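You operate a simulated robot arm through the tools that you are given. There is no shell and no other tool. Be economical: measure what you need, move in short steps, check, and stop when the job is done.

You run a simulated two-armed robot. Do the job below in one go: nothing can be reset, and whatever is moved stays where it is left.

## Task
Pick up the blue-line glass with one hand, pass it to the other hand and put it on the top of the side counter. Set down upright: blue-line glass.

Only the result counts: the job must be done as asked and must still hold three seconds after the hand-in. Knocking over, shifting, dropping, spilling or breaking anything else fails it.

## Robot
Two 7-joint arms with two-finger parallel grippers on one trunk, on a base that drives. Base frame: it is fixed to the floor where the robot stands at the start and does not move with it; the origin is under the middle of the robot, x ahead of it, y to its left, z up. Lengths are in m, angles in rad, forces in N, time in s.
The left shoulder is at the start at [0.03, 0.119, 0.985], the right one opposite. With the tool pointing down near the work surface each hand reaches from about 0.28 to 0.68 m from the robot's upright axis, wherever it stands, measured 20 degrees to its own side. Places, roughly: blue-line glass (7x8x9 cm) [0.5, 0.2, 0.9]; top of the side counter [2.3, 1.7, 0.9]. Payload 3.43 kg a hand.
Tool frame (each hand has its own): the origin (TCP) lies between the finger pads and is the grasp point; the fingertips stand 0.03 m ahead of it; z points along the fingers, y is the line along which they close. The gripper opens to 0.094 m. The fingers are 0.028 m wide and 0.01 m thick; the gripper's body (0.05 by 0.096 m) begins 0.055 m behind the TCP.
Orientation is that of the tool frame in the base frame, as a unit quaternion [w, x, y, z]. With the fingers straight down and closing along the base's y, the tool's x points along the base's -x, its y along +y and its z along -z.

## Interface
- The arms move only by the tool drive_tool. It takes "left_rows", "right_rows" or both (then of equal length, played together; a hand with none holds still); each is one flat list of numbers, 7 for each row, row after row: the turn, a rotation vector about the base's x, y, z in rad, then the shift along the base's x, y, z in m, then the gripper command, from -1 (fully open) to 1 (shut), values between in proportion. In form: [rx, ry, rz, tx, ty, tz, jaw, rx, ry, rz, tx, ty, tz, jaw, ...]. A call has 1 to 8 rows; each row is the pose to reach, as a shift and turn from the pose commanded when the call began. Each row takes 0.2 s and may step no farther than 0.05 m and 0.15 rad from the row before; otherwise, or with a gripper value out of range, the whole call is refused. Where a pose cannot be reached the arm comes as near as it can. A force on the tool above 40 N (or 10 N above the force at the start of the call, whichever is more), or a blocked arm, ends the call early, and 0.2 s more pass. The fingers move at their own pace (about 0.072 m/s each) and stop on an object; they squeeze with about 26 N. The grip force told is the motor's: it shows also when the fingers shut on nothing. Time passes only in rows, and 0.2 s behind the last, so rows that repeat a pose let the fingers close. The reply holds the time, the measured pose of the TCP, the force on the tool along the base axes, the opening and the grip force, in the units named above and with some noise, with the torque about the TCP (base axes, N m) and any sound that the robot's microphone picked up.
- Cameras (640 x 400 px; columns grow to the right, rows downward): "scene" is now at [0.0497, 0.0347, 1.6763]; the picture's right is [0.29, -0.96, 0.00], its down [-0.77, -0.24, -0.59] and it looks along [0.57, 0.17, -0.81] (base axes); focal length 276 px, centre (320, 200). "left" rides on the left gripper at [0.076, -0.014, -0.103] in its tool frame; the picture's right is [0.18, 0.98, 0.00], its down [-0.75, 0.14, -0.64] and it looks along [-0.63, 0.12, 0.77] (tool axes); focal length 243 px, centre (320, 200). "right" rides on the right gripper at [0.076, 0.014, -0.103] in its tool frame; the picture's right is [-0.18, 0.98, 0.00], its down [-0.75, -0.14, -0.64] and it looks along [-0.63, -0.12, 0.77] (tool axes); focal length 243 px, centre (320, 200). There is no depth. A picture from a camera that has moved, and an enlarged one, comes with that camera's place and axes in the base frame and with its lens. The place of the scene camera against the robot may be out by one fixed shift of up to 0.018 m in any direction.
- get_image(camera): a new picture of that camera. It takes no simulated time.
- move_column(by): slides the trunk up (or, below 0, down) by that many m; the arms and the scene camera ride with it, the base frame stays. It gives what a move gives, with no picture.
- base_move(legs): drives the robot by 1 to 6 legs, each [ahead, turn to the left] in m and rad, along the robot's own axes; the way and the turn of a leg run together, so that a leg with both is an arc; at most 1.5 m and 3.142 rad a leg. The arms and the cameras ride along, it lands a little off, and it stops where it bumps. It gives what a move gives.
- turn_head(pan, tilt): turns the head with the scene camera to pan (to the left, within 2.496 rad either way) and tilt (down, from -0.506 to 1.204), counted from straight ahead of the robot. It gives what a move gives.
- enlarge(camera, box): a new picture of the part [left, top, right, bottom] of that camera's present view, enlarged. It takes no simulated time.
- sign_off(): hands the job in; it is judged then, once.

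Work in short steps. Places have to be worked out from the pictures, the camera data and where the tool is seen: move nearer, look again, correct. Check each grasp and each placing, and mend what went wrong. You have 120 turns and 108 pictures in all, those below and enlarged ones among them. Open the grippers and draw the arms clear of the work before you hand the job in, unless the task says otherwise; then end with one line.

The tools are called after ">>>" as name(argument=value, ...) on one line, values as JSON. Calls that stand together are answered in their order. drive_tool: Moves the arms, as the interface text tells. Its arguments: {"type":"object","properties":{"left_rows":{"type":"array","items":{"type":"number"}},"right_rows":{"type":"array","items":{"type":"number"}}},"required":[]} The other tools are called the same way: move_column (by) slides the trunk up or down; base_move (legs) drives the base; turn_head (pan, tilt) turns the head that bears the scene camera; get_image (camera) takes a picture; enlarge (camera, box) takes an enlarged picture of a part of a camera's view; sign_off () hands the job in.

At the start:

```text
clock: 0.0
left_tcp_pos: [0.3685, 0.3393, 1.1238]
left_tool_rot: [0.0, -0.001, 1.0, 0.0]
left_ft_force: [-0.4, 0.8, -0.4]
left_ft_torque: [0.01, -0.02, -0.02]
left_gripper_width: 0.0941
left_grasp_force: 0.1
right_tcp_pos: [0.2974, 0.0058, 1.1424]
right_tool_rot: [0.0, 0.0, 1.0, 0.0]
right_ft_force: [0.1, 0.5, -0.4]
right_ft_torque: [-0.01, 0.02, 0.01]
right_gripper_width: 0.0941
right_grasp_force: 0.1
trunk travel left (down, up): [-0.25, 0.16]
robot x, y, heading: [-0.0027, -0.0006, -0.002]
head pan, tilt: [0.297, 0.937]
```

scene: 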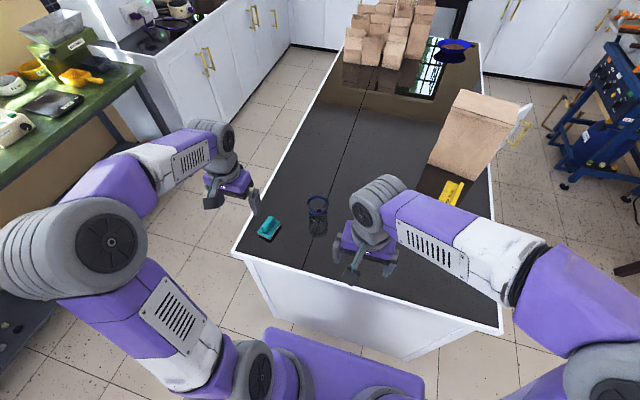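
right: 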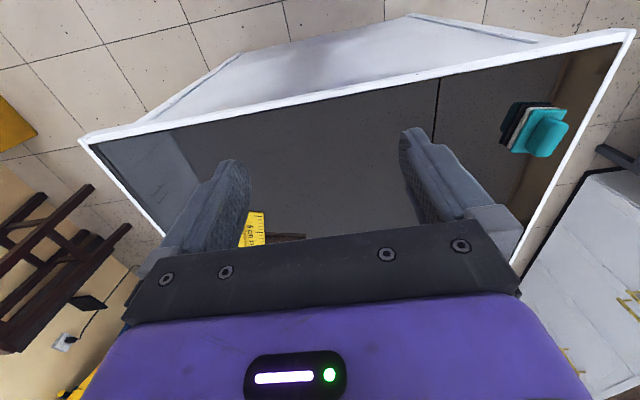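
left: 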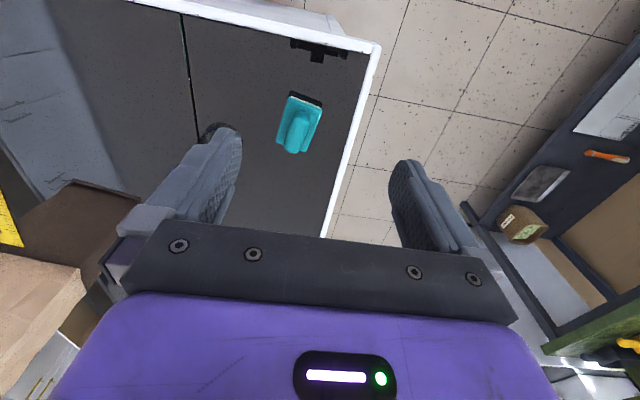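

The glass appears near pixel (318,212) in the scene view. I'll zoom in on it.

>>> enlarge(camera="scene", box=[240, 160, 400, 260])

>>> enlarge(camera="scene", box=[0, 0, 240, 150])

```text
4.00 times, centred on (320, 210) of scene
camera zoom: at [0.0497, 0.0347, 1.6763], right [0.29, -0.96, 0.0], down [-0.77, -0.24, -0.59], along [0.57, 0.17, -0.81], focal length 1104 px, centre (320, 160)
```

zoom: 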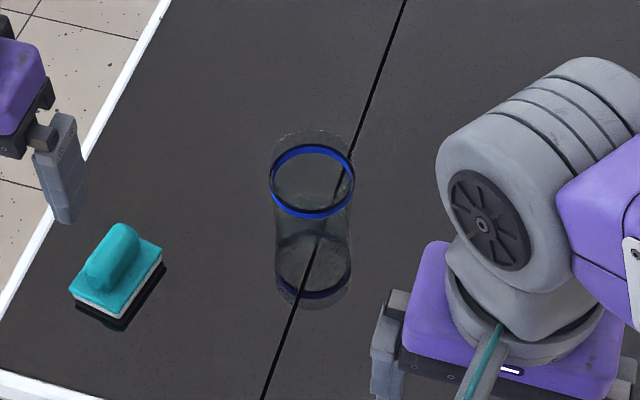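

```text
2.67 times, centred on (120, 75) of scene
camera zoom: at [0.0497, 0.0347, 1.6763], right [0.29, -0.96, 0.0], down [-0.77, -0.24, -0.59], along [0.57, 0.17, -0.81], focal length 736 px, centre (853, 533)
```

zoom: 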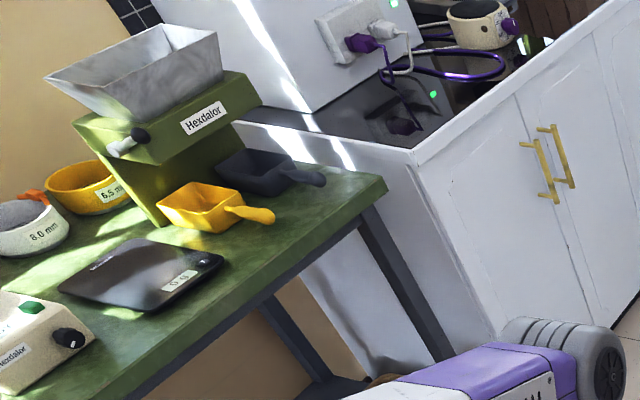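

The glass is clear at about (0.54, 0.19). I'll turn the head to look at the side counter and the way there.

>>> turn_head(pan=0.7, tilt=0.45)

>>> get_image(camera="scene")

```text
clock: 0.9
left_tcp_pos: [0.3699, 0.34, 1.1228]
left_tool_rot: [0.0, 0.0, 1.0, 0.0]
left_ft_force: [0.2, 0.5, -0.7]
left_ft_torque: [0.02, 0.03, -0.01]
left_gripper_width: 0.0938
left_grasp_force: 0.0
right_tcp_pos: [0.2978, 0.007, 1.1415]
right_tool_rot: [0.0, 0.0, 1.0, 0.001]
right_ft_force: [0.5, 0.3, 0.1]
right_ft_torque: [0.04, -0.02, -0.01]
right_gripper_width: 0.0941
right_grasp_force: 0.1
trunk travel left (down, up): [-0.25, 0.16]
robot x, y, heading: [-0.0013, 0.0022, 0.005]
head pan, tilt: [0.7, 0.45]
```

```text
102 pictures are left
camera scene: at [0.0499, 0.0725, 1.7174], right [0.64, -0.77, 0.0], down [-0.33, -0.28, -0.9], along [0.69, 0.58, -0.44], focal length 276 px, centre (320, 200)
```

scene: 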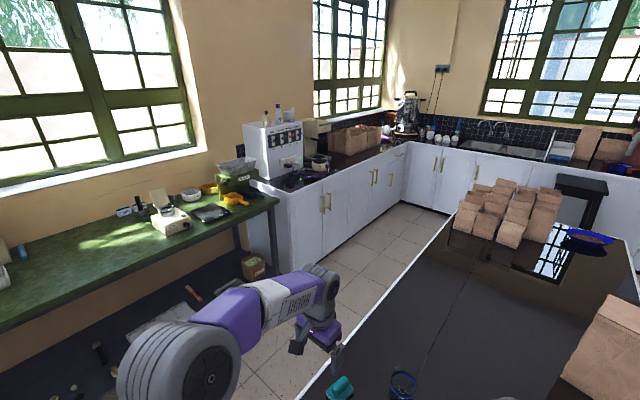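

The target (2.3,1.7,0.9) projects to about (338,156), on the counter between the hob and the baskets. I'll zoom in there.

>>> enlarge(camera="scene", box=[240, 90, 440, 215])

```text
3.20 times, centred on (340, 152) of scene
camera zoom: at [0.0499, 0.0725, 1.7174], right [0.64, -0.77, 0.0], down [-0.33, -0.28, -0.9], along [0.69, 0.58, -0.44], focal length 883 px, centre (256, 352)
```

zoom: 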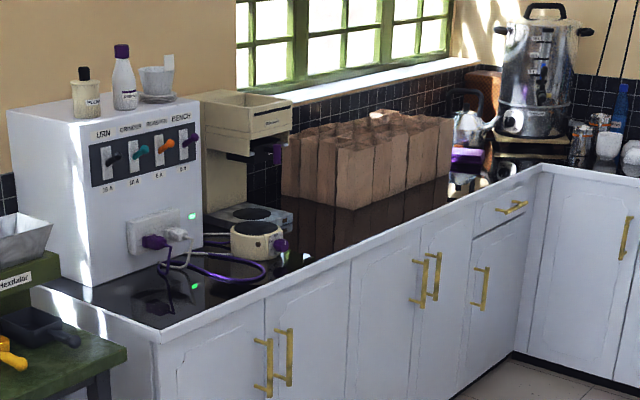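

The counter's front edge is near y≈1.33 and there is a free strip in front of the paper bags around (2.4, 1.43). Next I'll move the left hand sideways to see the glass, with the right hand moved out of the way.

>>> drive_tool(left_rows=[0, 0, 0, 0, -0.045, 0, -1, 0, 0, 0, 0, -0.09, 0, -1, 0, 0, 0, 0, -0.13, 0, -1, 0, 0, 0, 0, -0.15, 0, -1], right_rows=[0, 0, 0, 0, -0.045, 0, -1, 0, 0, 0, 0, -0.09, 0, -1, 0, 0, 0, 0, -0.13, 0, -1, 0, 0, 0, 0, -0.17, 0, -1])

>>> get_image(camera="left")

>>> turn_head(pan=0.3, tilt=0.937)

>>> get_image(camera="scene")

```text
clock: 1.9
left_tcp_pos: [0.3693, 0.1897, 1.1208]
left_tool_rot: [0.001, -0.001, 1.0, 0.001]
left_ft_force: [0.5, -0.6, -0.6]
left_ft_torque: [0.03, 0.02, 0.0]
left_gripper_width: 0.0939
left_grasp_force: 0.0
right_tcp_pos: [0.2972, -0.1643, 1.1437]
right_tool_rot: [0.0, -0.001, 1.0, 0.001]
right_ft_force: [-0.2, 0.3, 0.3]
right_ft_torque: [0.0, 0.0, 0.03]
right_gripper_width: 0.0942
right_grasp_force: 0.0
trunk travel left (down, up): [-0.25, 0.16]
robot x, y, heading: [-0.0001, -0.0011, 0.006]
head pan, tilt: [0.7, 0.45]
```

```text
100 pictures are left
camera left: at [0.2932, 0.1741, 1.2235], right [-0.19, 0.98, 0.0], down [0.75, 0.14, 0.64], along [0.63, 0.12, -0.77], focal length 243 px, centre (320, 200)
```

left: 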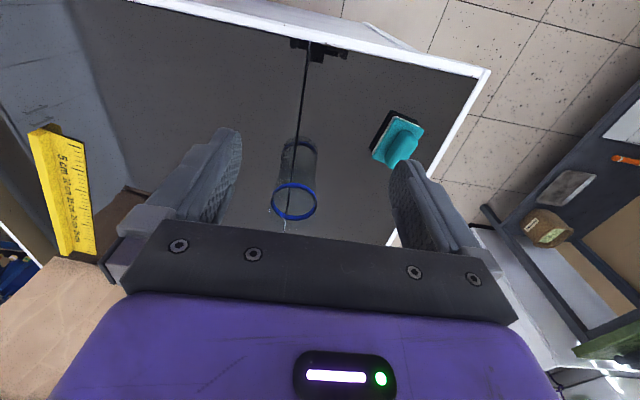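

```text
clock: 2.9
left_tcp_pos: [0.3698, 0.1903, 1.121]
left_tool_rot: [0.002, -0.001, 1.0, -0.001]
left_ft_force: [0.6, 0.4, -0.3]
left_ft_torque: [-0.01, -0.04, 0.01]
left_gripper_width: 0.0937
left_grasp_force: 0.0
right_tcp_pos: [0.2972, -0.1633, 1.1441]
right_tool_rot: [0.0, 0.0, 1.0, 0.001]
right_ft_force: [-0.6, -0.4, 0.5]
right_ft_torque: [0.01, 0.01, 0.0]
right_gripper_width: 0.094
right_grasp_force: 0.1
trunk travel left (down, up): [-0.25, 0.16]
robot x, y, heading: [0.0018, 0.0005, -0.001]
head pan, tilt: [0.3, 0.937]
```

```text
99 pictures are left
camera scene: at [0.0496, 0.035, 1.6764], right [0.3, -0.96, 0.0], down [-0.77, -0.24, -0.59], along [0.57, 0.18, -0.81], focal length 276 px, centre (320, 200)
```

scene: 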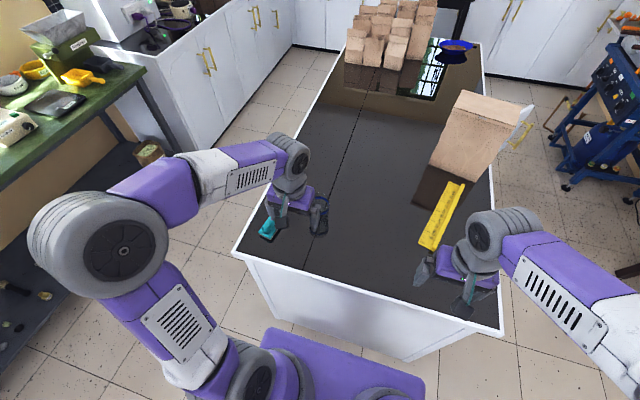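

Zooming in on the glass from the wrist camera.

>>> enlarge(camera="left", box=[240, 125, 352, 235])

```text
3.64 times, centred on (296, 180) of left
camera zoom: at [0.2936, 0.1753, 1.2233], right [-0.19, 0.98, 0.0], down [0.75, 0.14, 0.64], along [0.63, 0.12, -0.77], focal length 882 px, centre (407, 273)
```

zoom: 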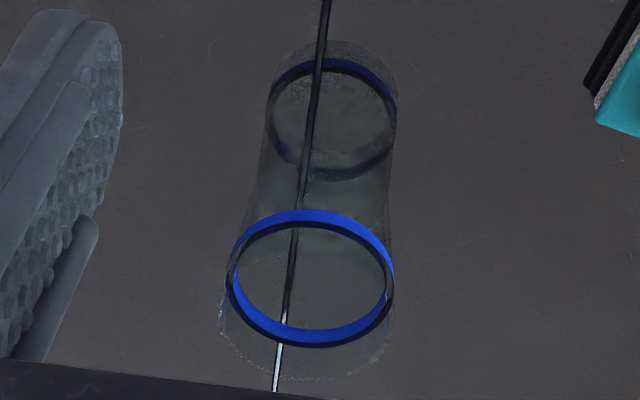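

The glass is round with a blue band just under its rim; the lower ring is its reflection in the table. I'll triangulate by shifting the hand forward.

>>> drive_tool(left_rows=[0, 0, 0, 0.045, 0, 0, -1, 0, 0, 0, 0.09, 0, 0, -1])

>>> enlarge(camera="left", box=[220, 20, 380, 180])

```text
clock: 3.5
left_tcp_pos: [0.4618, 0.1878, 1.1229]
left_tool_rot: [0.001, -0.001, 1.0, 0.001]
left_ft_force: [0.9, -0.5, -0.3]
left_ft_torque: [-0.03, -0.01, 0.02]
left_gripper_width: 0.0941
left_grasp_force: 0.1
right_tcp_pos: [0.2975, -0.1626, 1.1431]
right_tool_rot: [-0.001, 0.0, 1.0, 0.0]
right_ft_force: [1.3, 0.1, -0.4]
right_ft_torque: [-0.01, 0.02, -0.01]
right_gripper_width: 0.094
right_grasp_force: 0.1
trunk travel left (down, up): [-0.25, 0.16]
robot x, y, heading: [-0.0008, 0.0019, 0.003]
head pan, tilt: [0.3, 0.937]
```

```text
2.50 times, centred on (300, 100) of left
camera zoom: at [0.3857, 0.1743, 1.2238], right [-0.19, 0.98, 0.0], down [0.75, 0.14, 0.64], along [0.63, 0.12, -0.77], focal length 606 px, centre (370, 450)
```

zoom: 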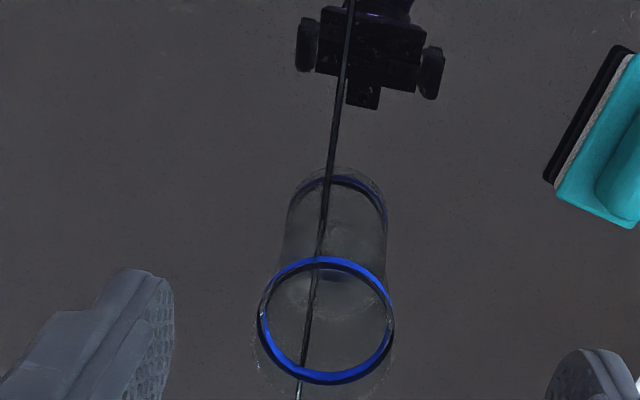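

The glass is centred near (0.536, 0.180), band at z≈0.94, about 7 cm wide, with the table at ≈0.865. I'll move the left hand above it, stopping over the rim.

>>> drive_tool(left_rows=[0, 0, 0, 0.04, -0.004, 0, -1, 0, 0, 0, 0.074, -0.008, -0.02, -1, 0, 0, 0, 0.074, -0.008, -0.065, -1, 0, 0, 0, 0.074, -0.008, -0.11, -1])

>>> get_image(camera="left")

>>> enlarge(camera="scene", box=[240, 160, 400, 260])

```text
clock: 4.5
left_tcp_pos: [0.5335, 0.1797, 1.0112]
left_tool_rot: [0.0, 0.0, 1.0, -0.001]
left_ft_force: [0.1, 0.1, 0.3]
left_ft_torque: [0.01, 0.0, -0.01]
left_gripper_width: 0.0943
left_grasp_force: 0.1
right_tcp_pos: [0.298, -0.164, 1.1429]
right_tool_rot: [0.0, 0.001, 1.0, 0.001]
right_ft_force: [0.8, 0.6, -0.1]
right_ft_torque: [0.04, 0.02, -0.01]
right_gripper_width: 0.0937
right_grasp_force: 0.0
trunk travel left (down, up): [-0.25, 0.16]
robot x, y, heading: [-0.0015, 0.001, -0.002]
head pan, tilt: [0.3, 0.937]
```

```text
96 pictures are left
camera left: at [0.4566, 0.1655, 1.1122], right [-0.19, 0.98, 0.0], down [0.75, 0.14, 0.64], along [0.63, 0.12, -0.77], focal length 243 px, centre (320, 200)
```

left: 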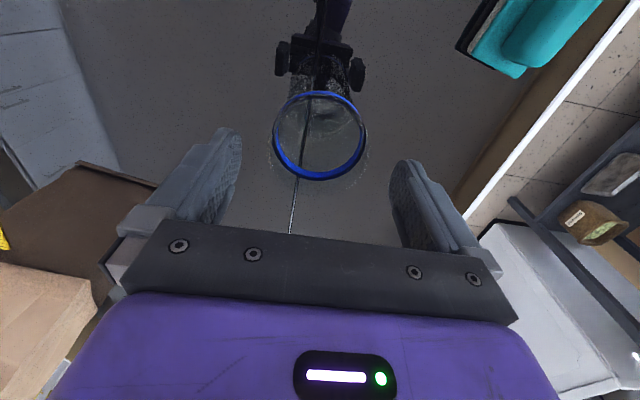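

```text
4.00 times, centred on (320, 210) of scene
camera zoom: at [0.0507, 0.0349, 1.6763], right [0.3, -0.96, 0.0], down [-0.77, -0.24, -0.59], along [0.56, 0.18, -0.81], focal length 1104 px, centre (320, 160)
```

zoom: 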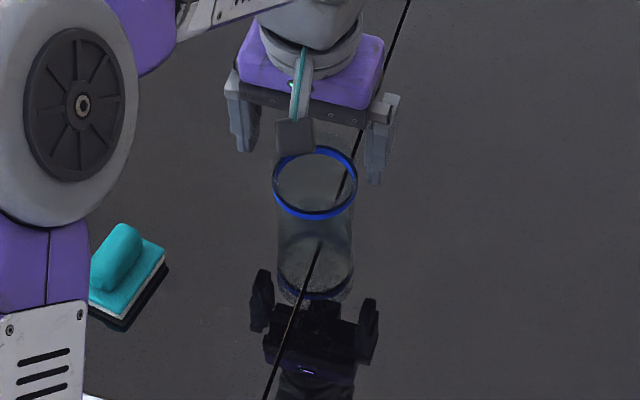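

The wrist view confirms the band centre at (0.5355, 0.181). I'll descend so the fingertips cover the top 3–4 cm of the glass, leaving the lower part free for the other hand.

>>> drive_tool(left_rows=[0, 0, 0, 0.002, 0.001, -0.02, -1, 0, 0, 0, 0.002, 0.001, -0.045, -1, 0, 0, 0, 0.002, 0.001, -0.063, -1])

>>> enlarge(camera="scene", box=[240, 160, 400, 260])

>>> get_image(camera="left")

```text
clock: 5.2
left_tcp_pos: [0.5356, 0.1805, 0.9493]
left_tool_rot: [0.0, -0.001, 1.0, 0.0]
left_ft_force: [0.2, -0.7, 0.4]
left_ft_torque: [0.01, 0.04, 0.03]
left_gripper_width: 0.0938
left_grasp_force: 0.1
right_tcp_pos: [0.2974, -0.1637, 1.1428]
right_tool_rot: [0.0, 0.0, 1.0, 0.001]
right_ft_force: [0.2, -0.9, -0.4]
right_ft_torque: [0.03, -0.01, -0.02]
right_gripper_width: 0.0941
right_grasp_force: 0.1
trunk travel left (down, up): [-0.25, 0.16]
robot x, y, heading: [-0.0014, 0.0018, 0.0]
head pan, tilt: [0.3, 0.937]
```

```text
4.00 times, centred on (320, 210) of scene
camera zoom: at [0.0501, 0.035, 1.6764], right [0.3, -0.96, 0.0], down [-0.77, -0.24, -0.59], along [0.57, 0.18, -0.81], focal length 1104 px, centre (320, 160)
```

zoom: 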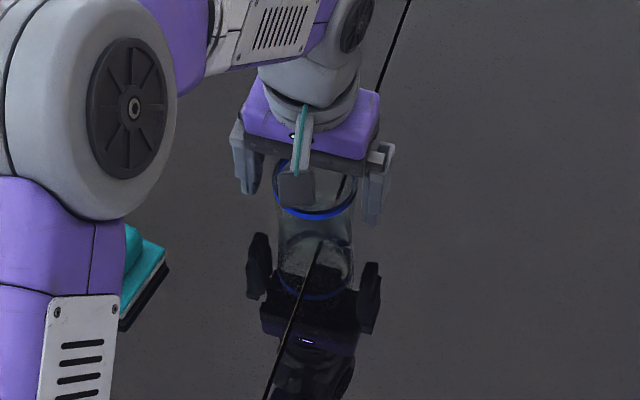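

```text
93 pictures are left
camera left: at [0.4588, 0.1667, 1.0498], right [-0.19, 0.98, 0.0], down [0.75, 0.14, 0.64], along [0.63, 0.12, -0.77], focal length 243 px, centre (320, 200)
```

left: 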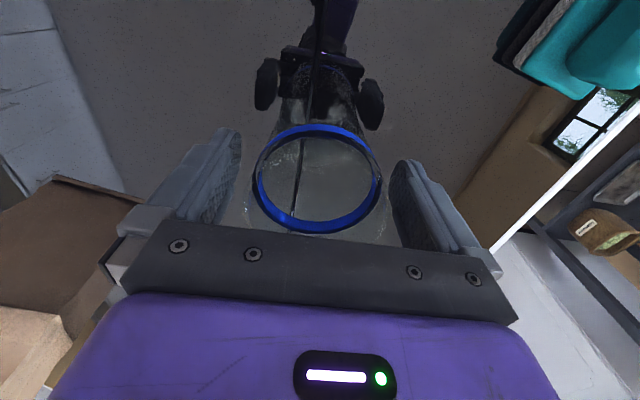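

Aligned; closing the left gripper.

>>> drive_tool(left_rows=[0, 0, 0, -0.001, -0.001, 0, 0, 0, 0, 0, -0.001, -0.001, 0, 1, 0, 0, 0, -0.001, -0.001, 0, 1, 0, 0, 0, -0.001, -0.001, 0, 1])

>>> get_image(camera="left")

```text
clock: 6.2
left_tcp_pos: [0.5337, 0.1814, 0.9487]
left_tool_rot: [0.001, -0.001, 1.0, 0.0]
left_ft_force: [-0.5, 0.5, 0.6]
left_ft_torque: [-0.01, -0.02, -0.04]
left_gripper_width: 0.0714
left_grasp_force: 25.7
right_tcp_pos: [0.2959, -0.1631, 1.143]
right_tool_rot: [0.0, 0.0, 1.0, 0.0]
right_ft_force: [0.6, -1.4, 0.1]
right_ft_torque: [-0.02, 0.03, -0.01]
right_gripper_width: 0.0941
right_grasp_force: 0.2
trunk travel left (down, up): [-0.25, 0.16]
robot x, y, heading: [0.001, 0.0018, -0.001]
head pan, tilt: [0.3, 0.937]
```

```text
92 pictures are left
camera left: at [0.4573, 0.1661, 1.05], right [-0.19, 0.98, 0.0], down [0.75, 0.14, 0.64], along [0.63, 0.12, -0.77], focal length 243 px, centre (320, 200)
```

left: 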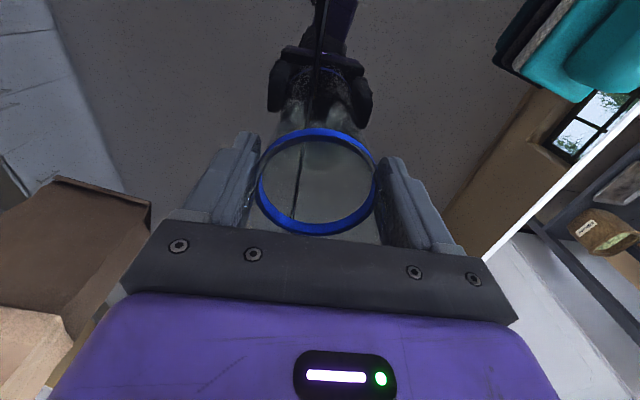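

Gripped at 7.1 cm with 26 N. I'll lift gently and keep the jaw shut.

>>> drive_tool(left_rows=[0, 0, 0, 0, 0, 0.015, 1, 0, 0, 0, 0, 0, 0.04, 1, 0, 0, 0, 0, 0, 0.08, 1, 0, 0, 0, 0, 0, 0.12, 1, 0, 0, 0, 0, 0, 0.16, 1, 0, 0, 0, 0, 0, 0.2, 1])

>>> get_image(camera="scene")

>>> get_image(camera="left")

```text
clock: 7.7
left_tcp_pos: [0.5368, 0.1824, 1.1514]
left_tool_rot: [0.0, 0.0, 1.0, 0.0]
left_ft_force: [-0.1, 0.0, -1.4]
left_ft_torque: [-0.02, 0.04, 0.0]
left_gripper_width: 0.0716
left_grasp_force: 25.6
right_tcp_pos: [0.2965, -0.1638, 1.1442]
right_tool_rot: [0.001, 0.0, 1.0, 0.0]
right_ft_force: [0.1, 0.2, -0.5]
right_ft_torque: [-0.01, -0.02, 0.0]
right_gripper_width: 0.0939
right_grasp_force: 0.0
trunk travel left (down, up): [-0.25, 0.16]
robot x, y, heading: [-0.0016, 0.0013, -0.003]
head pan, tilt: [0.3, 0.937]
```

```text
91 pictures are left
camera scene: at [0.0494, 0.0348, 1.6764], right [0.3, -0.96, 0.0], down [-0.77, -0.24, -0.59], along [0.57, 0.18, -0.81], focal length 276 px, centre (320, 200)
```

scene: 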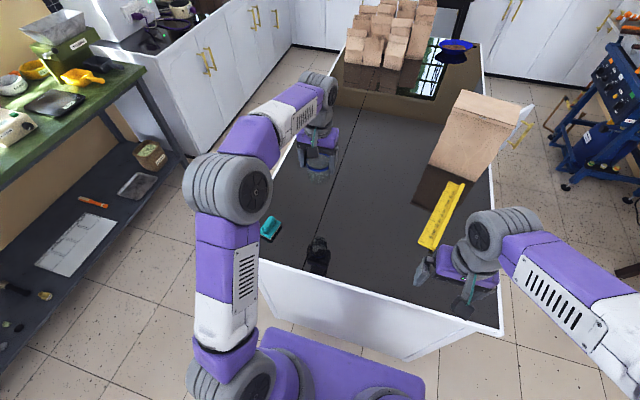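

```text
90 pictures are left
camera left: at [0.4597, 0.1662, 1.2537], right [-0.18, 0.98, 0.0], down [0.75, 0.14, 0.64], along [0.63, 0.12, -0.77], focal length 243 px, centre (320, 200)
```

left: 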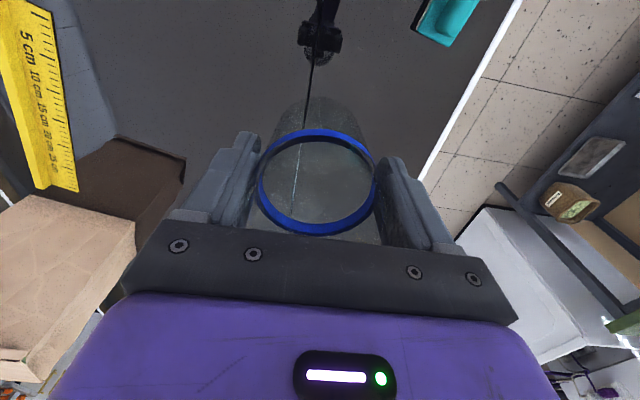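

The glass is held and clear. I'll set the handover pose: left hand yawed 0.6 rad near (0.50,0.10,1.17), while the right hand pitches its fingers forward with a 30° downward tilt.

>>> drive_tool(left_rows=[0, 0, 0.1, -0.005, -0.012, 0.003, 1, 0, 0, 0.2, -0.01, -0.024, 0.006, 1, 0, 0, 0.3, -0.015, -0.036, 0.009, 1, 0, 0, 0.4, -0.02, -0.048, 0.012, 1, 0, 0, 0.5, -0.028, -0.06, 0.016, 1, 0, 0, 0.6, -0.037, -0.07, 0.02, 1, 0, 0, 0.6, -0.037, -0.07, 0.02, 1], right_rows=[0, -0.149, 0, 0.01, 0, 0, -1, 0, -0.298, 0, 0.025, 0, 0, -1, 0, -0.447, 0, 0.04, 0, 0, -1, 0, -0.596, 0, 0.055, 0, 0, -1, 0, -0.745, 0, 0.07, 0, 0, -1, 0, -0.894, 0, 0.085, 0, 0, -1, 0, -1.04, 0, 0.1, 0, 0, -1])

>>> get_image(camera="scene")

>>> get_image(camera="right")

```text
clock: 9.2
left_tcp_pos: [0.498, 0.1116, 1.1694]
left_tool_rot: [0.0, -0.297, 0.955, 0.001]
left_ft_force: [-0.2, 0.2, -1.7]
left_ft_torque: [0.0, 0.04, -0.02]
left_gripper_width: 0.0716
left_grasp_force: 26.2
right_tcp_pos: [0.4194, -0.1609, 1.1558]
right_tool_rot: [0.495, 0.0, 0.869, 0.001]
right_ft_force: [0.3, -0.3, -0.2]
right_ft_torque: [0.03, -0.02, 0.0]
right_gripper_width: 0.0939
right_grasp_force: 0.1
right hand out of reach, approached as far as the arm can: row 6, 7
trunk travel left (down, up): [-0.25, 0.16]
robot x, y, heading: [-0.0005, 0.0037, 0.003]
head pan, tilt: [0.3, 0.937]
```

```text
89 pictures are left
camera scene: at [0.0513, 0.0351, 1.6763], right [0.3, -0.96, 0.0], down [-0.77, -0.24, -0.59], along [0.56, 0.17, -0.81], focal length 276 px, centre (320, 200)
```

scene: 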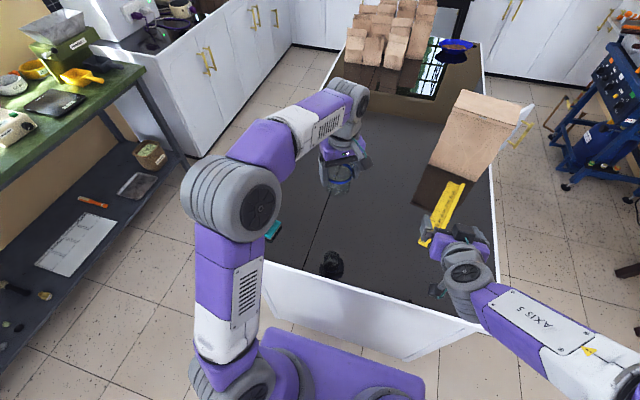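

```text
88 pictures are left
camera right: at [0.2924, -0.148, 1.1414], right [0.09, 0.98, 0.16], down [-0.17, -0.14, 0.98], along [0.98, -0.12, 0.15], focal length 243 px, centre (320, 200)
```

right: 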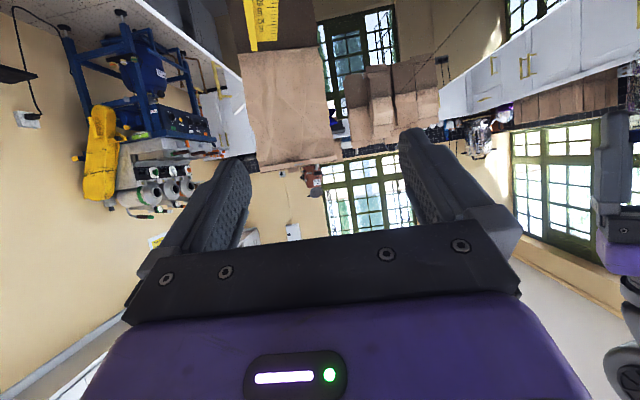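

The right arm was cramped that near to the body, so I'll move the handover 10 cm farther out. The right hand goes to a pre-grasp pose about 13 cm behind the glass, yawed to face it.

>>> drive_tool(left_rows=[0, 0, 0, 0.02, 0, 0, 1, 0, 0, 0, 0.04, 0, 0, 1, 0, 0, 0, 0.06, 0, 0, 1, 0, 0, 0, 0.08, 0, 0, 1, 0, 0, 0, 0.1, 0, 0, 1, 0, 0, 0, 0.1, 0, 0, 1, 0, 0, 0, 0.1, 0, 0, 1], right_rows=[0.004, -0.015, 0.1, 0.03, 0.02, 0.006, -1, 0.009, -0.029, 0.2, 0.05, 0.06, 0.012, -1, 0.013, -0.043, 0.3, 0.065, 0.1, 0.018, -1, 0.018, -0.058, 0.4, 0.075, 0.14, 0.024, -1, 0.022, -0.072, 0.5, 0.085, 0.175, 0.03, -1, 0.027, -0.087, 0.6, 0.09, 0.208, 0.034, -1, 0.027, -0.087, 0.6, 0.09, 0.208, 0.034, -1])

>>> get_image(camera="scene")

>>> get_image(camera="right")

```text
clock: 10.8
left_tcp_pos: [0.5962, 0.1114, 1.1688]
left_tool_rot: [0.0, -0.296, 0.955, 0.001]
left_ft_force: [0.8, -0.2, -0.2]
left_ft_torque: [-0.02, -0.02, -0.03]
left_gripper_width: 0.0714
left_grasp_force: 26.2
right_tcp_pos: [0.5081, 0.0467, 1.1887]
right_tool_rot: [0.51, -0.251, 0.807, 0.159]
right_ft_force: [0.4, -0.1, 0.1]
right_ft_torque: [0.04, 0.02, 0.0]
right_gripper_width: 0.0939
right_grasp_force: 0.2
trunk travel left (down, up): [-0.25, 0.16]
robot x, y, heading: [0.0002, -0.0012, -0.003]
head pan, tilt: [0.3, 0.937]
```

```text
87 pictures are left
camera scene: at [0.0498, 0.0348, 1.6764], right [0.3, -0.96, 0.0], down [-0.77, -0.24, -0.59], along [0.57, 0.18, -0.81], focal length 276 px, centre (320, 200)
```

scene: 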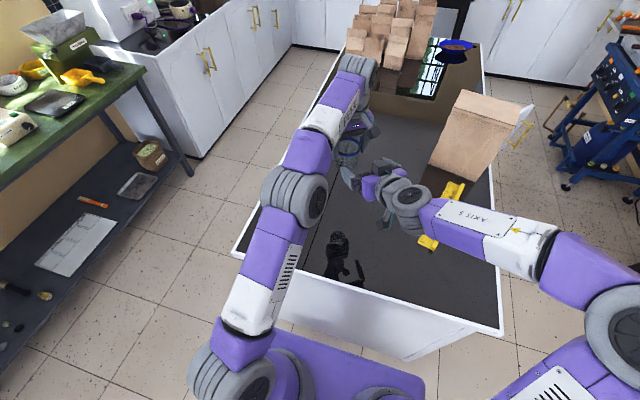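

```text
86 pictures are left
camera right: at [0.3975, -0.0129, 1.1638], right [-0.49, 0.85, 0.17], down [-0.13, -0.26, 0.96], along [0.86, 0.45, 0.24], focal length 243 px, centre (320, 200)
```

right: 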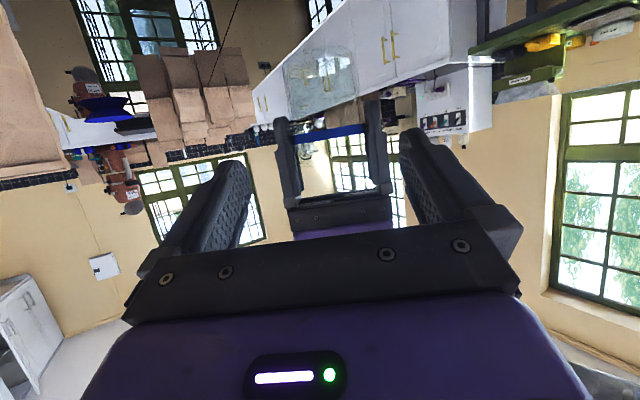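

Orientations match: both hands close along the same axis. I'll drop onto the approach line first, then go halfway in.

>>> drive_tool(right_rows=[0, 0, 0, -0.01, -0.003, -0.022, -1, 0, 0, 0, 0.012, 0.012, -0.034, -1, 0, 0, 0, 0.031, 0.025, -0.045, -1, 0, 0, 0, 0.031, 0.025, -0.045, -1])

>>> get_image(camera="right")

>>> enlarge(camera="scene", box=[300, 110, 428, 190])

```text
clock: 11.8
left_tcp_pos: [0.5952, 0.1119, 1.1685]
left_tool_rot: [0.002, -0.295, 0.955, 0.001]
left_ft_force: [0.1, 0.1, -1.6]
left_ft_torque: [-0.03, 0.03, 0.02]
left_gripper_width: 0.0712
left_grasp_force: 25.8
right_tcp_pos: [0.5381, 0.0716, 1.1432]
right_tool_rot: [0.511, -0.25, 0.807, 0.158]
right_ft_force: [0.2, 0.7, 0.3]
right_ft_torque: [0.05, -0.01, 0.01]
right_gripper_width: 0.0939
right_grasp_force: 0.1
trunk travel left (down, up): [-0.25, 0.16]
robot x, y, heading: [-0.0018, -0.0008, 0.002]
head pan, tilt: [0.3, 0.937]
```

```text
85 pictures are left
camera right: at [0.4272, 0.012, 1.1173], right [-0.49, 0.85, 0.17], down [-0.13, -0.26, 0.96], along [0.86, 0.45, 0.24], focal length 243 px, centre (320, 200)
```

right: 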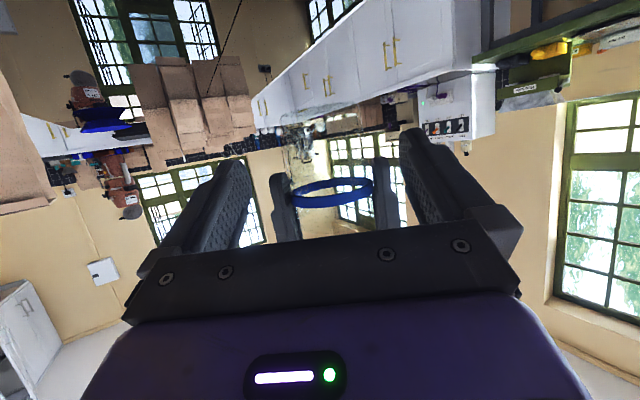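

```text
5.00 times, centred on (364, 150) of scene
camera zoom: at [0.0494, 0.0351, 1.6764], right [0.3, -0.96, 0.0], down [-0.77, -0.24, -0.59], along [0.57, 0.17, -0.81], focal length 1380 px, centre (100, 450)
```

zoom: 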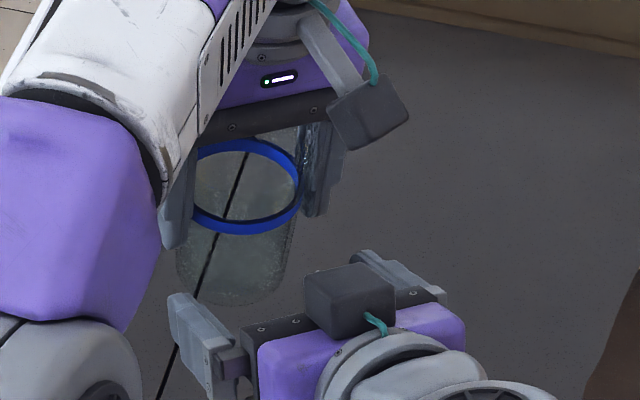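

The approach is lined up, but a box appears on top of the right gripper, which I'd like to understand before going on. Zooming in there.

>>> enlarge(camera="scene", box=[330, 130, 458, 240])

>>> get_image(camera="left")

```text
3.64 times, centred on (394, 185) of scene
camera zoom: at [0.0494, 0.0351, 1.6764], right [0.3, -0.96, 0.0], down [-0.77, -0.24, -0.59], along [0.57, 0.17, -0.81], focal length 1004 px, centre (51, 254)
```

zoom: 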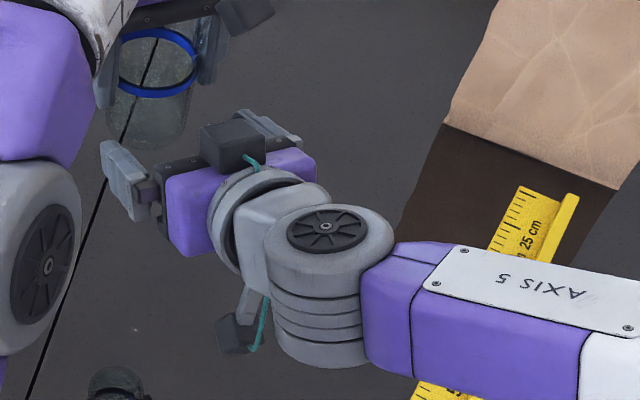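

```text
82 pictures are left
camera left: at [0.5411, 0.0568, 1.2708], right [-0.71, 0.71, 0.0], down [0.54, 0.54, 0.64], along [0.45, 0.46, -0.77], focal length 243 px, centre (320, 200)
```

left: 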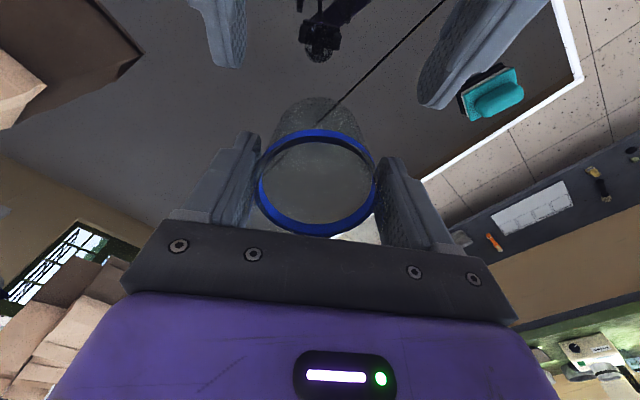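

The second box is just part of the gripper and stays clear of the left hand. Lateral alignment is within 1 mm, so I'll go the last 5.7 cm in.

>>> drive_tool(right_rows=[0, 0, 0, 0.014, 0.01, -0.008, -1, 0, 0, 0, 0.028, 0.02, -0.016, -1, 0, 0, 0, 0.0424, 0.0299, -0.0235, -1, 0, 0, 0, 0.0424, 0.0299, -0.0235, -1])

>>> get_image(camera="right")

>>> enlarge(camera="scene", box=[300, 110, 428, 190])

>>> get_image(camera="left")

```text
clock: 12.8
left_tcp_pos: [0.5958, 0.1123, 1.1696]
left_tool_rot: [0.001, -0.296, 0.955, 0.001]
left_ft_force: [0.7, 0.3, -1.3]
left_ft_torque: [0.0, 0.01, -0.04]
left_gripper_width: 0.0714
left_grasp_force: 25.8
right_tcp_pos: [0.5813, 0.0989, 1.1194]
right_tool_rot: [0.512, -0.251, 0.806, 0.159]
right_ft_force: [0.0, 0.0, 0.1]
right_ft_torque: [0.03, -0.02, -0.02]
right_gripper_width: 0.0938
right_grasp_force: 0.0
trunk travel left (down, up): [-0.25, 0.16]
robot x, y, heading: [0.0, -0.0001, 0.002]
head pan, tilt: [0.3, 0.937]
```

```text
81 pictures are left
camera right: at [0.4698, 0.0399, 1.094], right [-0.49, 0.85, 0.17], down [-0.13, -0.26, 0.96], along [0.86, 0.45, 0.24], focal length 243 px, centre (320, 200)
```

right: 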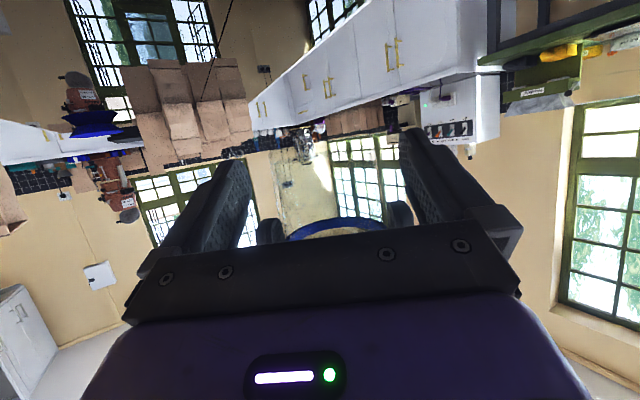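

```text
5.00 times, centred on (364, 150) of scene
camera zoom: at [0.0493, 0.0348, 1.6764], right [0.3, -0.96, 0.0], down [-0.77, -0.24, -0.59], along [0.57, 0.18, -0.81], focal length 1380 px, centre (100, 450)
```

zoom: 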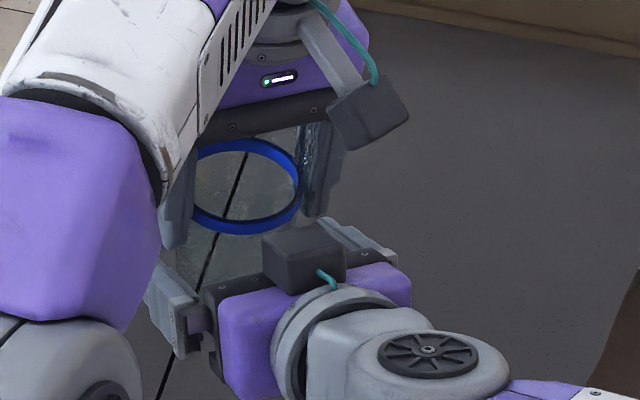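

```text
79 pictures are left
camera left: at [0.5411, 0.0566, 1.2708], right [-0.71, 0.71, 0.0], down [0.54, 0.54, 0.64], along [0.45, 0.46, -0.77], focal length 243 px, centre (320, 200)
```

left: 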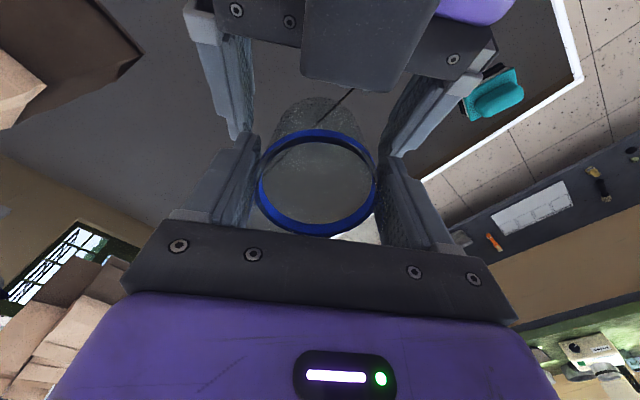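

The right fingers straddle the lower part of the glass. I'll correct 2 mm laterally and close the right gripper while the left holds.

>>> drive_tool(right_rows=[0, 0, 0, -0.0015, 0.0023, 0, -1, 0, 0, 0, -0.0015, 0.0023, 0, 0, 0, 0, 0, -0.0015, 0.0023, 0, 1, 0, 0, 0, -0.0015, 0.0023, 0, 1, 0, 0, 0, -0.0015, 0.0023, 0, 1])

>>> get_image(camera="right")

>>> get_image(camera="left")

```text
clock: 14.1
left_tcp_pos: [0.5959, 0.1124, 1.1696]
left_tool_rot: [0.0, -0.297, 0.955, 0.001]
left_ft_force: [-7.7, 3.8, -0.6]
left_ft_torque: [-0.21, 0.04, -0.06]
left_gripper_width: 0.0712
left_grasp_force: 26.0
right_tcp_pos: [0.5796, 0.1009, 1.1198]
right_tool_rot: [0.511, -0.249, 0.808, 0.158]
right_ft_force: [8.3, -5.1, -0.4]
right_ft_torque: [0.39, 0.38, -0.12]
right_gripper_width: 0.0642
right_grasp_force: 27.0
trunk travel left (down, up): [-0.25, 0.16]
robot x, y, heading: [0.0033, 0.0014, 0.001]
head pan, tilt: [0.3, 0.937]
```

```text
78 pictures are left
camera right: at [0.4693, 0.042, 1.0941], right [-0.49, 0.86, 0.17], down [-0.13, -0.26, 0.96], along [0.86, 0.44, 0.24], focal length 243 px, centre (320, 200)
```

right: 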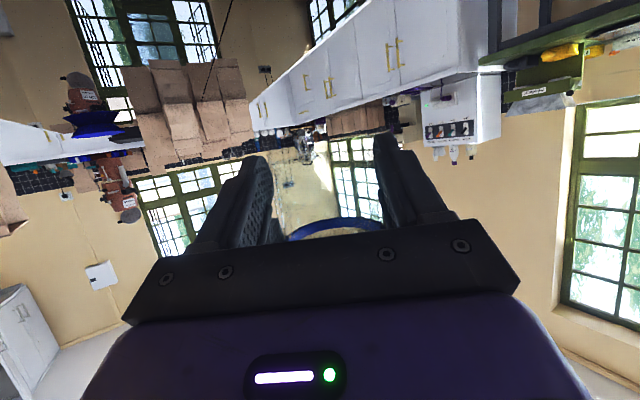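

```text
77 pictures are left
camera left: at [0.5414, 0.0571, 1.2707], right [-0.71, 0.71, 0.0], down [0.54, 0.54, 0.64], along [0.45, 0.46, -0.77], focal length 243 px, centre (320, 200)
```

left: 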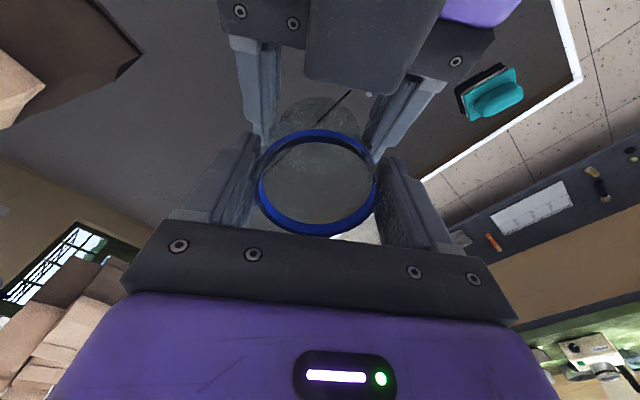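

The right gripper holds at 6.4 cm (tapered glass), with about 9 N of side load between the hands. I'll ease the right hand back about 1.5 mm to relax it.

>>> drive_tool(right_rows=[0, 0, 0, 0.0009, -0.0013, 0, 1, 0, 0, 0, 0.0009, -0.0013, 0, 1])

```text
clock: 14.7
left_tcp_pos: [0.5955, 0.1127, 1.1687]
left_tool_rot: [0.0, -0.296, 0.955, -0.001]
left_ft_force: [-4.8, 4.8, 1.2]
left_ft_torque: [-0.4, 0.11, 0.15]
left_gripper_width: 0.0715
left_grasp_force: 25.5
right_tcp_pos: [0.5814, 0.1026, 1.1199]
right_tool_rot: [0.512, -0.249, 0.807, 0.158]
right_ft_force: [3.8, -4.2, -1.4]
right_ft_torque: [0.58, 0.09, -0.28]
right_gripper_width: 0.0638
right_grasp_force: 26.0
trunk travel left (down, up): [-0.25, 0.16]
robot x, y, heading: [-0.0006, 0.0023, -0.002]
head pan, tilt: [0.3, 0.937]
```

Load is falling; a bit more in the same direction.

>>> drive_tool(right_rows=[0, 0, 0, 0.0008, -0.0018, 0, 1, 0, 0, 0, 0.0008, -0.0018, 0, 1])

```text
clock: 15.2
left_tcp_pos: [0.596, 0.1118, 1.1707]
left_tool_rot: [0.002, -0.296, 0.955, 0.0]
left_ft_force: [1.1, 2.7, 4.3]
left_ft_torque: [-0.34, -0.09, 0.15]
left_gripper_width: 0.0712
left_grasp_force: 26.6
right_tcp_pos: [0.5818, 0.1004, 1.1201]
right_tool_rot: [0.51, -0.25, 0.807, 0.159]
right_ft_force: [0.0, -3.0, -4.1]
right_ft_torque: [0.41, 0.23, -0.11]
right_gripper_width: 0.0639
right_grasp_force: 25.8
trunk travel left (down, up): [-0.25, 0.16]
robot x, y, heading: [0.0035, -0.0032, 0.0]
head pan, tilt: [0.3, 0.937]
```

Loads are small now. I'll open the left gripper in place.

>>> drive_tool(left_rows=[0, 0, 0, 0, 0, 0, 0, 0, 0, 0, 0, 0, 0, -0.6, 0, 0, 0, 0, 0, 0, -1, 0, 0, 0, 0, 0, 0, -1])

>>> get_image(camera="left")

```text
clock: 16.2
left_tcp_pos: [0.5959, 0.1128, 1.1689]
left_tool_rot: [0.001, -0.296, 0.955, 0.0]
left_ft_force: [0.0, 0.6, 0.1]
left_ft_torque: [0.01, -0.02, -0.02]
left_gripper_width: 0.0941
left_grasp_force: 0.1
right_tcp_pos: [0.5818, 0.0998, 1.12]
right_tool_rot: [0.511, -0.25, 0.807, 0.159]
right_ft_force: [-0.7, -0.6, 0.0]
right_ft_torque: [-0.03, 0.04, -0.02]
right_gripper_width: 0.0636
right_grasp_force: 26.1
trunk travel left (down, up): [-0.25, 0.16]
robot x, y, heading: [0.003, 0.0003, -0.001]
head pan, tilt: [0.3, 0.937]
```

```text
76 pictures are left
camera left: at [0.5415, 0.0568, 1.2706], right [-0.71, 0.71, 0.0], down [0.54, 0.54, 0.64], along [0.45, 0.46, -0.77], focal length 243 px, centre (320, 200)
```

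left: 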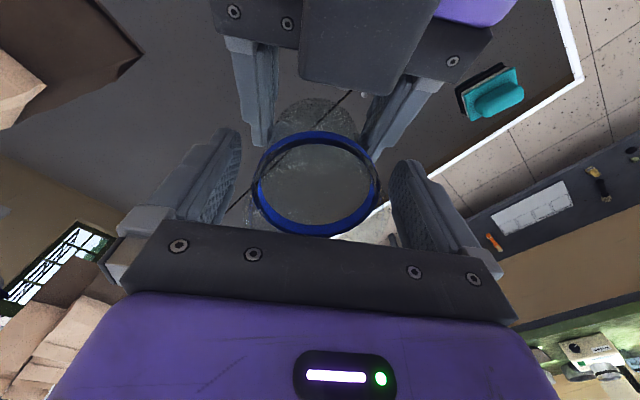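

The right hand holds the glass alone. I'll lift the left hand straight up, then away to the left.

>>> drive_tool(left_rows=[0, 0, 0, 0, 0, 0.03, -1, 0, 0, 0, 0, 0, 0.075, -1, 0, 0, 0, 0, 0, 0.12, -1, 0, 0, 0, -0.02, 0.04, 0.12, -1, 0, 0, 0, -0.04, 0.08, 0.12, -1, 0, 0, 0, -0.06, 0.12, 0.12, -1, 0, 0, 0, -0.09, 0.155, 0.12, -1, 0, 0, 0, -0.12, 0.19, 0.12, -1])

>>> get_image(camera="scene")

>>> get_image(camera="right")

```text
clock: 18.1
left_tcp_pos: [0.4756, 0.3023, 1.2886]
left_tool_rot: [0.001, -0.296, 0.955, 0.0]
left_ft_force: [-0.9, 0.7, 0.9]
left_ft_torque: [-0.03, 0.03, 0.0]
left_gripper_width: 0.0938
left_grasp_force: 0.0
left hand out of reach, approached as far as the arm can: row 1, 2, 3, 4, 5
right_tcp_pos: [0.5809, 0.1003, 1.1205]
right_tool_rot: [0.511, -0.251, 0.807, 0.159]
right_ft_force: [0.0, -0.1, -1.9]
right_ft_torque: [-0.01, 0.03, -0.01]
right_gripper_width: 0.0633
right_grasp_force: 26.1
trunk travel left (down, up): [-0.25, 0.16]
robot x, y, heading: [-0.0025, 0.0018, -0.0]
head pan, tilt: [0.3, 0.937]
```

```text
75 pictures are left
camera scene: at [0.0497, 0.0369, 1.6764], right [0.3, -0.96, 0.0], down [-0.77, -0.24, -0.59], along [0.57, 0.17, -0.81], focal length 276 px, centre (320, 200)
```

scene: 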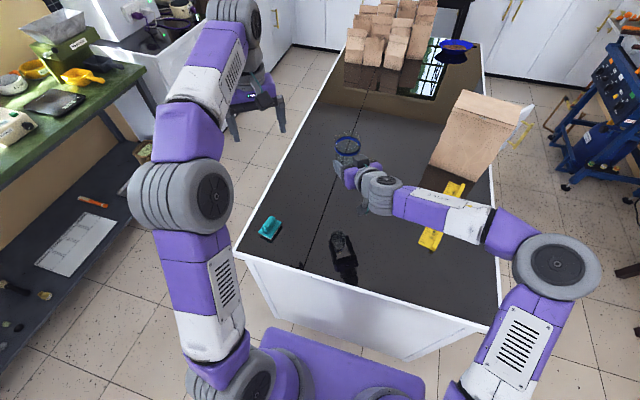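

```text
74 pictures are left
camera right: at [0.4706, 0.0412, 1.0952], right [-0.49, 0.85, 0.17], down [-0.13, -0.26, 0.96], along [0.86, 0.45, 0.24], focal length 243 px, centre (320, 200)
```

right: 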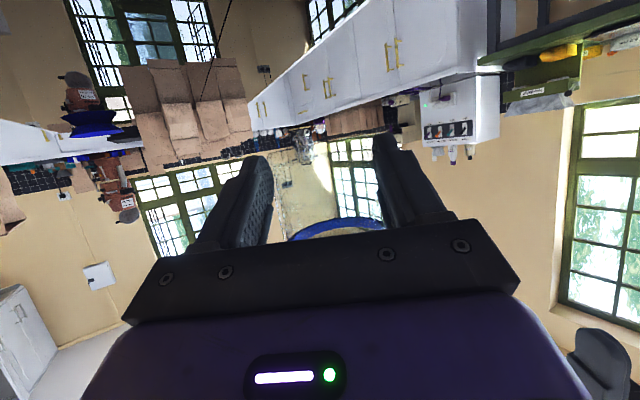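

The handover worked. Next I'll raise the trunk for safe travel and look left and behind to check the driving space.

>>> move_column(by=0.15)

>>> turn_head(pan=1.5, tilt=0.75)

>>> get_image(camera="scene")

>>> turn_head(pan=2.45, tilt=0.75)

>>> get_image(camera="scene")

```text
clock: 19.8
left_tcp_pos: [0.4769, 0.3012, 1.4385]
left_tool_rot: [0.001, -0.297, 0.955, 0.0]
left_ft_force: [0.6, -0.5, -0.4]
left_ft_torque: [0.0, 0.01, 0.04]
left_gripper_width: 0.0941
left_grasp_force: 0.1
right_tcp_pos: [0.5812, 0.0991, 1.27]
right_tool_rot: [0.511, -0.25, 0.807, 0.159]
right_ft_force: [-0.4, -0.4, -1.6]
right_ft_torque: [-0.04, 0.06, -0.03]
right_gripper_width: 0.0633
right_grasp_force: 25.9
trunk travel left (down, up): [-0.4, 0.01]
robot x, y, heading: [-0.0034, 0.0001, 0.004]
head pan, tilt: [0.3, 0.937]
```

```text
clock: 21.2
left_tcp_pos: [0.4764, 0.3004, 1.4384]
left_tool_rot: [0.001, -0.296, 0.955, 0.0]
left_ft_force: [-0.1, 0.1, -0.1]
left_ft_torque: [0.0, 0.02, -0.03]
left_gripper_width: 0.094
left_grasp_force: 0.1
right_tcp_pos: [0.5815, 0.0992, 1.2688]
right_tool_rot: [0.512, -0.249, 0.807, 0.158]
right_ft_force: [1.0, -0.6, -0.5]
right_ft_torque: [-0.05, 0.03, 0.02]
right_gripper_width: 0.0632
right_grasp_force: 26.5
trunk travel left (down, up): [-0.4, 0.01]
robot x, y, heading: [-0.002, -0.0026, -0.0]
head pan, tilt: [1.499, 0.75]
```

```text
73 pictures are left
camera scene: at [-0.0143, 0.096, 1.841], right [1.0, -0.07, 0.0], down [-0.05, -0.68, -0.73], along [0.05, 0.73, -0.68], focal length 276 px, centre (320, 200)
```

scene: 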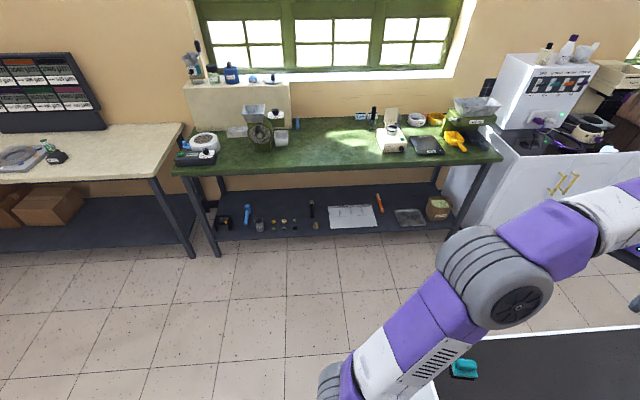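

```text
clock: 22.4
left_tcp_pos: [0.4758, 0.3012, 1.4383]
left_tool_rot: [0.001, -0.296, 0.955, 0.0]
left_ft_force: [-0.1, -0.4, -0.2]
left_ft_torque: [-0.04, 0.02, 0.05]
left_gripper_width: 0.0941
left_grasp_force: 0.0
right_tcp_pos: [0.5829, 0.0996, 1.2692]
right_tool_rot: [0.511, -0.25, 0.807, 0.159]
right_ft_force: [-0.1, 0.2, -2.4]
right_ft_torque: [-0.01, 0.05, 0.02]
right_gripper_width: 0.0634
right_grasp_force: 26.4
trunk travel left (down, up): [-0.4, 0.01]
robot x, y, heading: [0.0006, 0.0011, 0.002]
head pan, tilt: [2.45, 0.75]
```

```text
72 pictures are left
camera scene: at [-0.0841, 0.0663, 1.841], right [0.64, 0.77, 0.0], down [0.53, -0.44, -0.73], along [-0.56, 0.47, -0.68], focal length 276 px, centre (320, 200)
```

scene: 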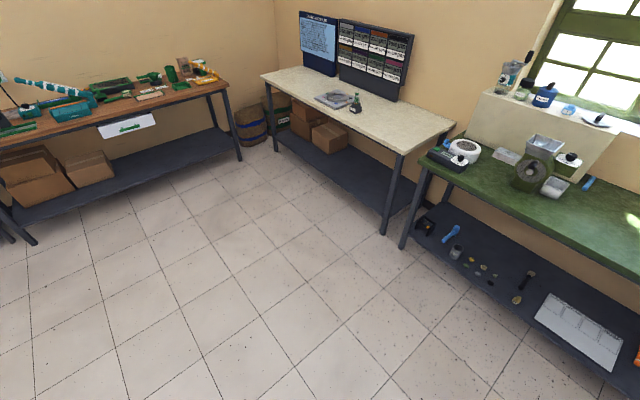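

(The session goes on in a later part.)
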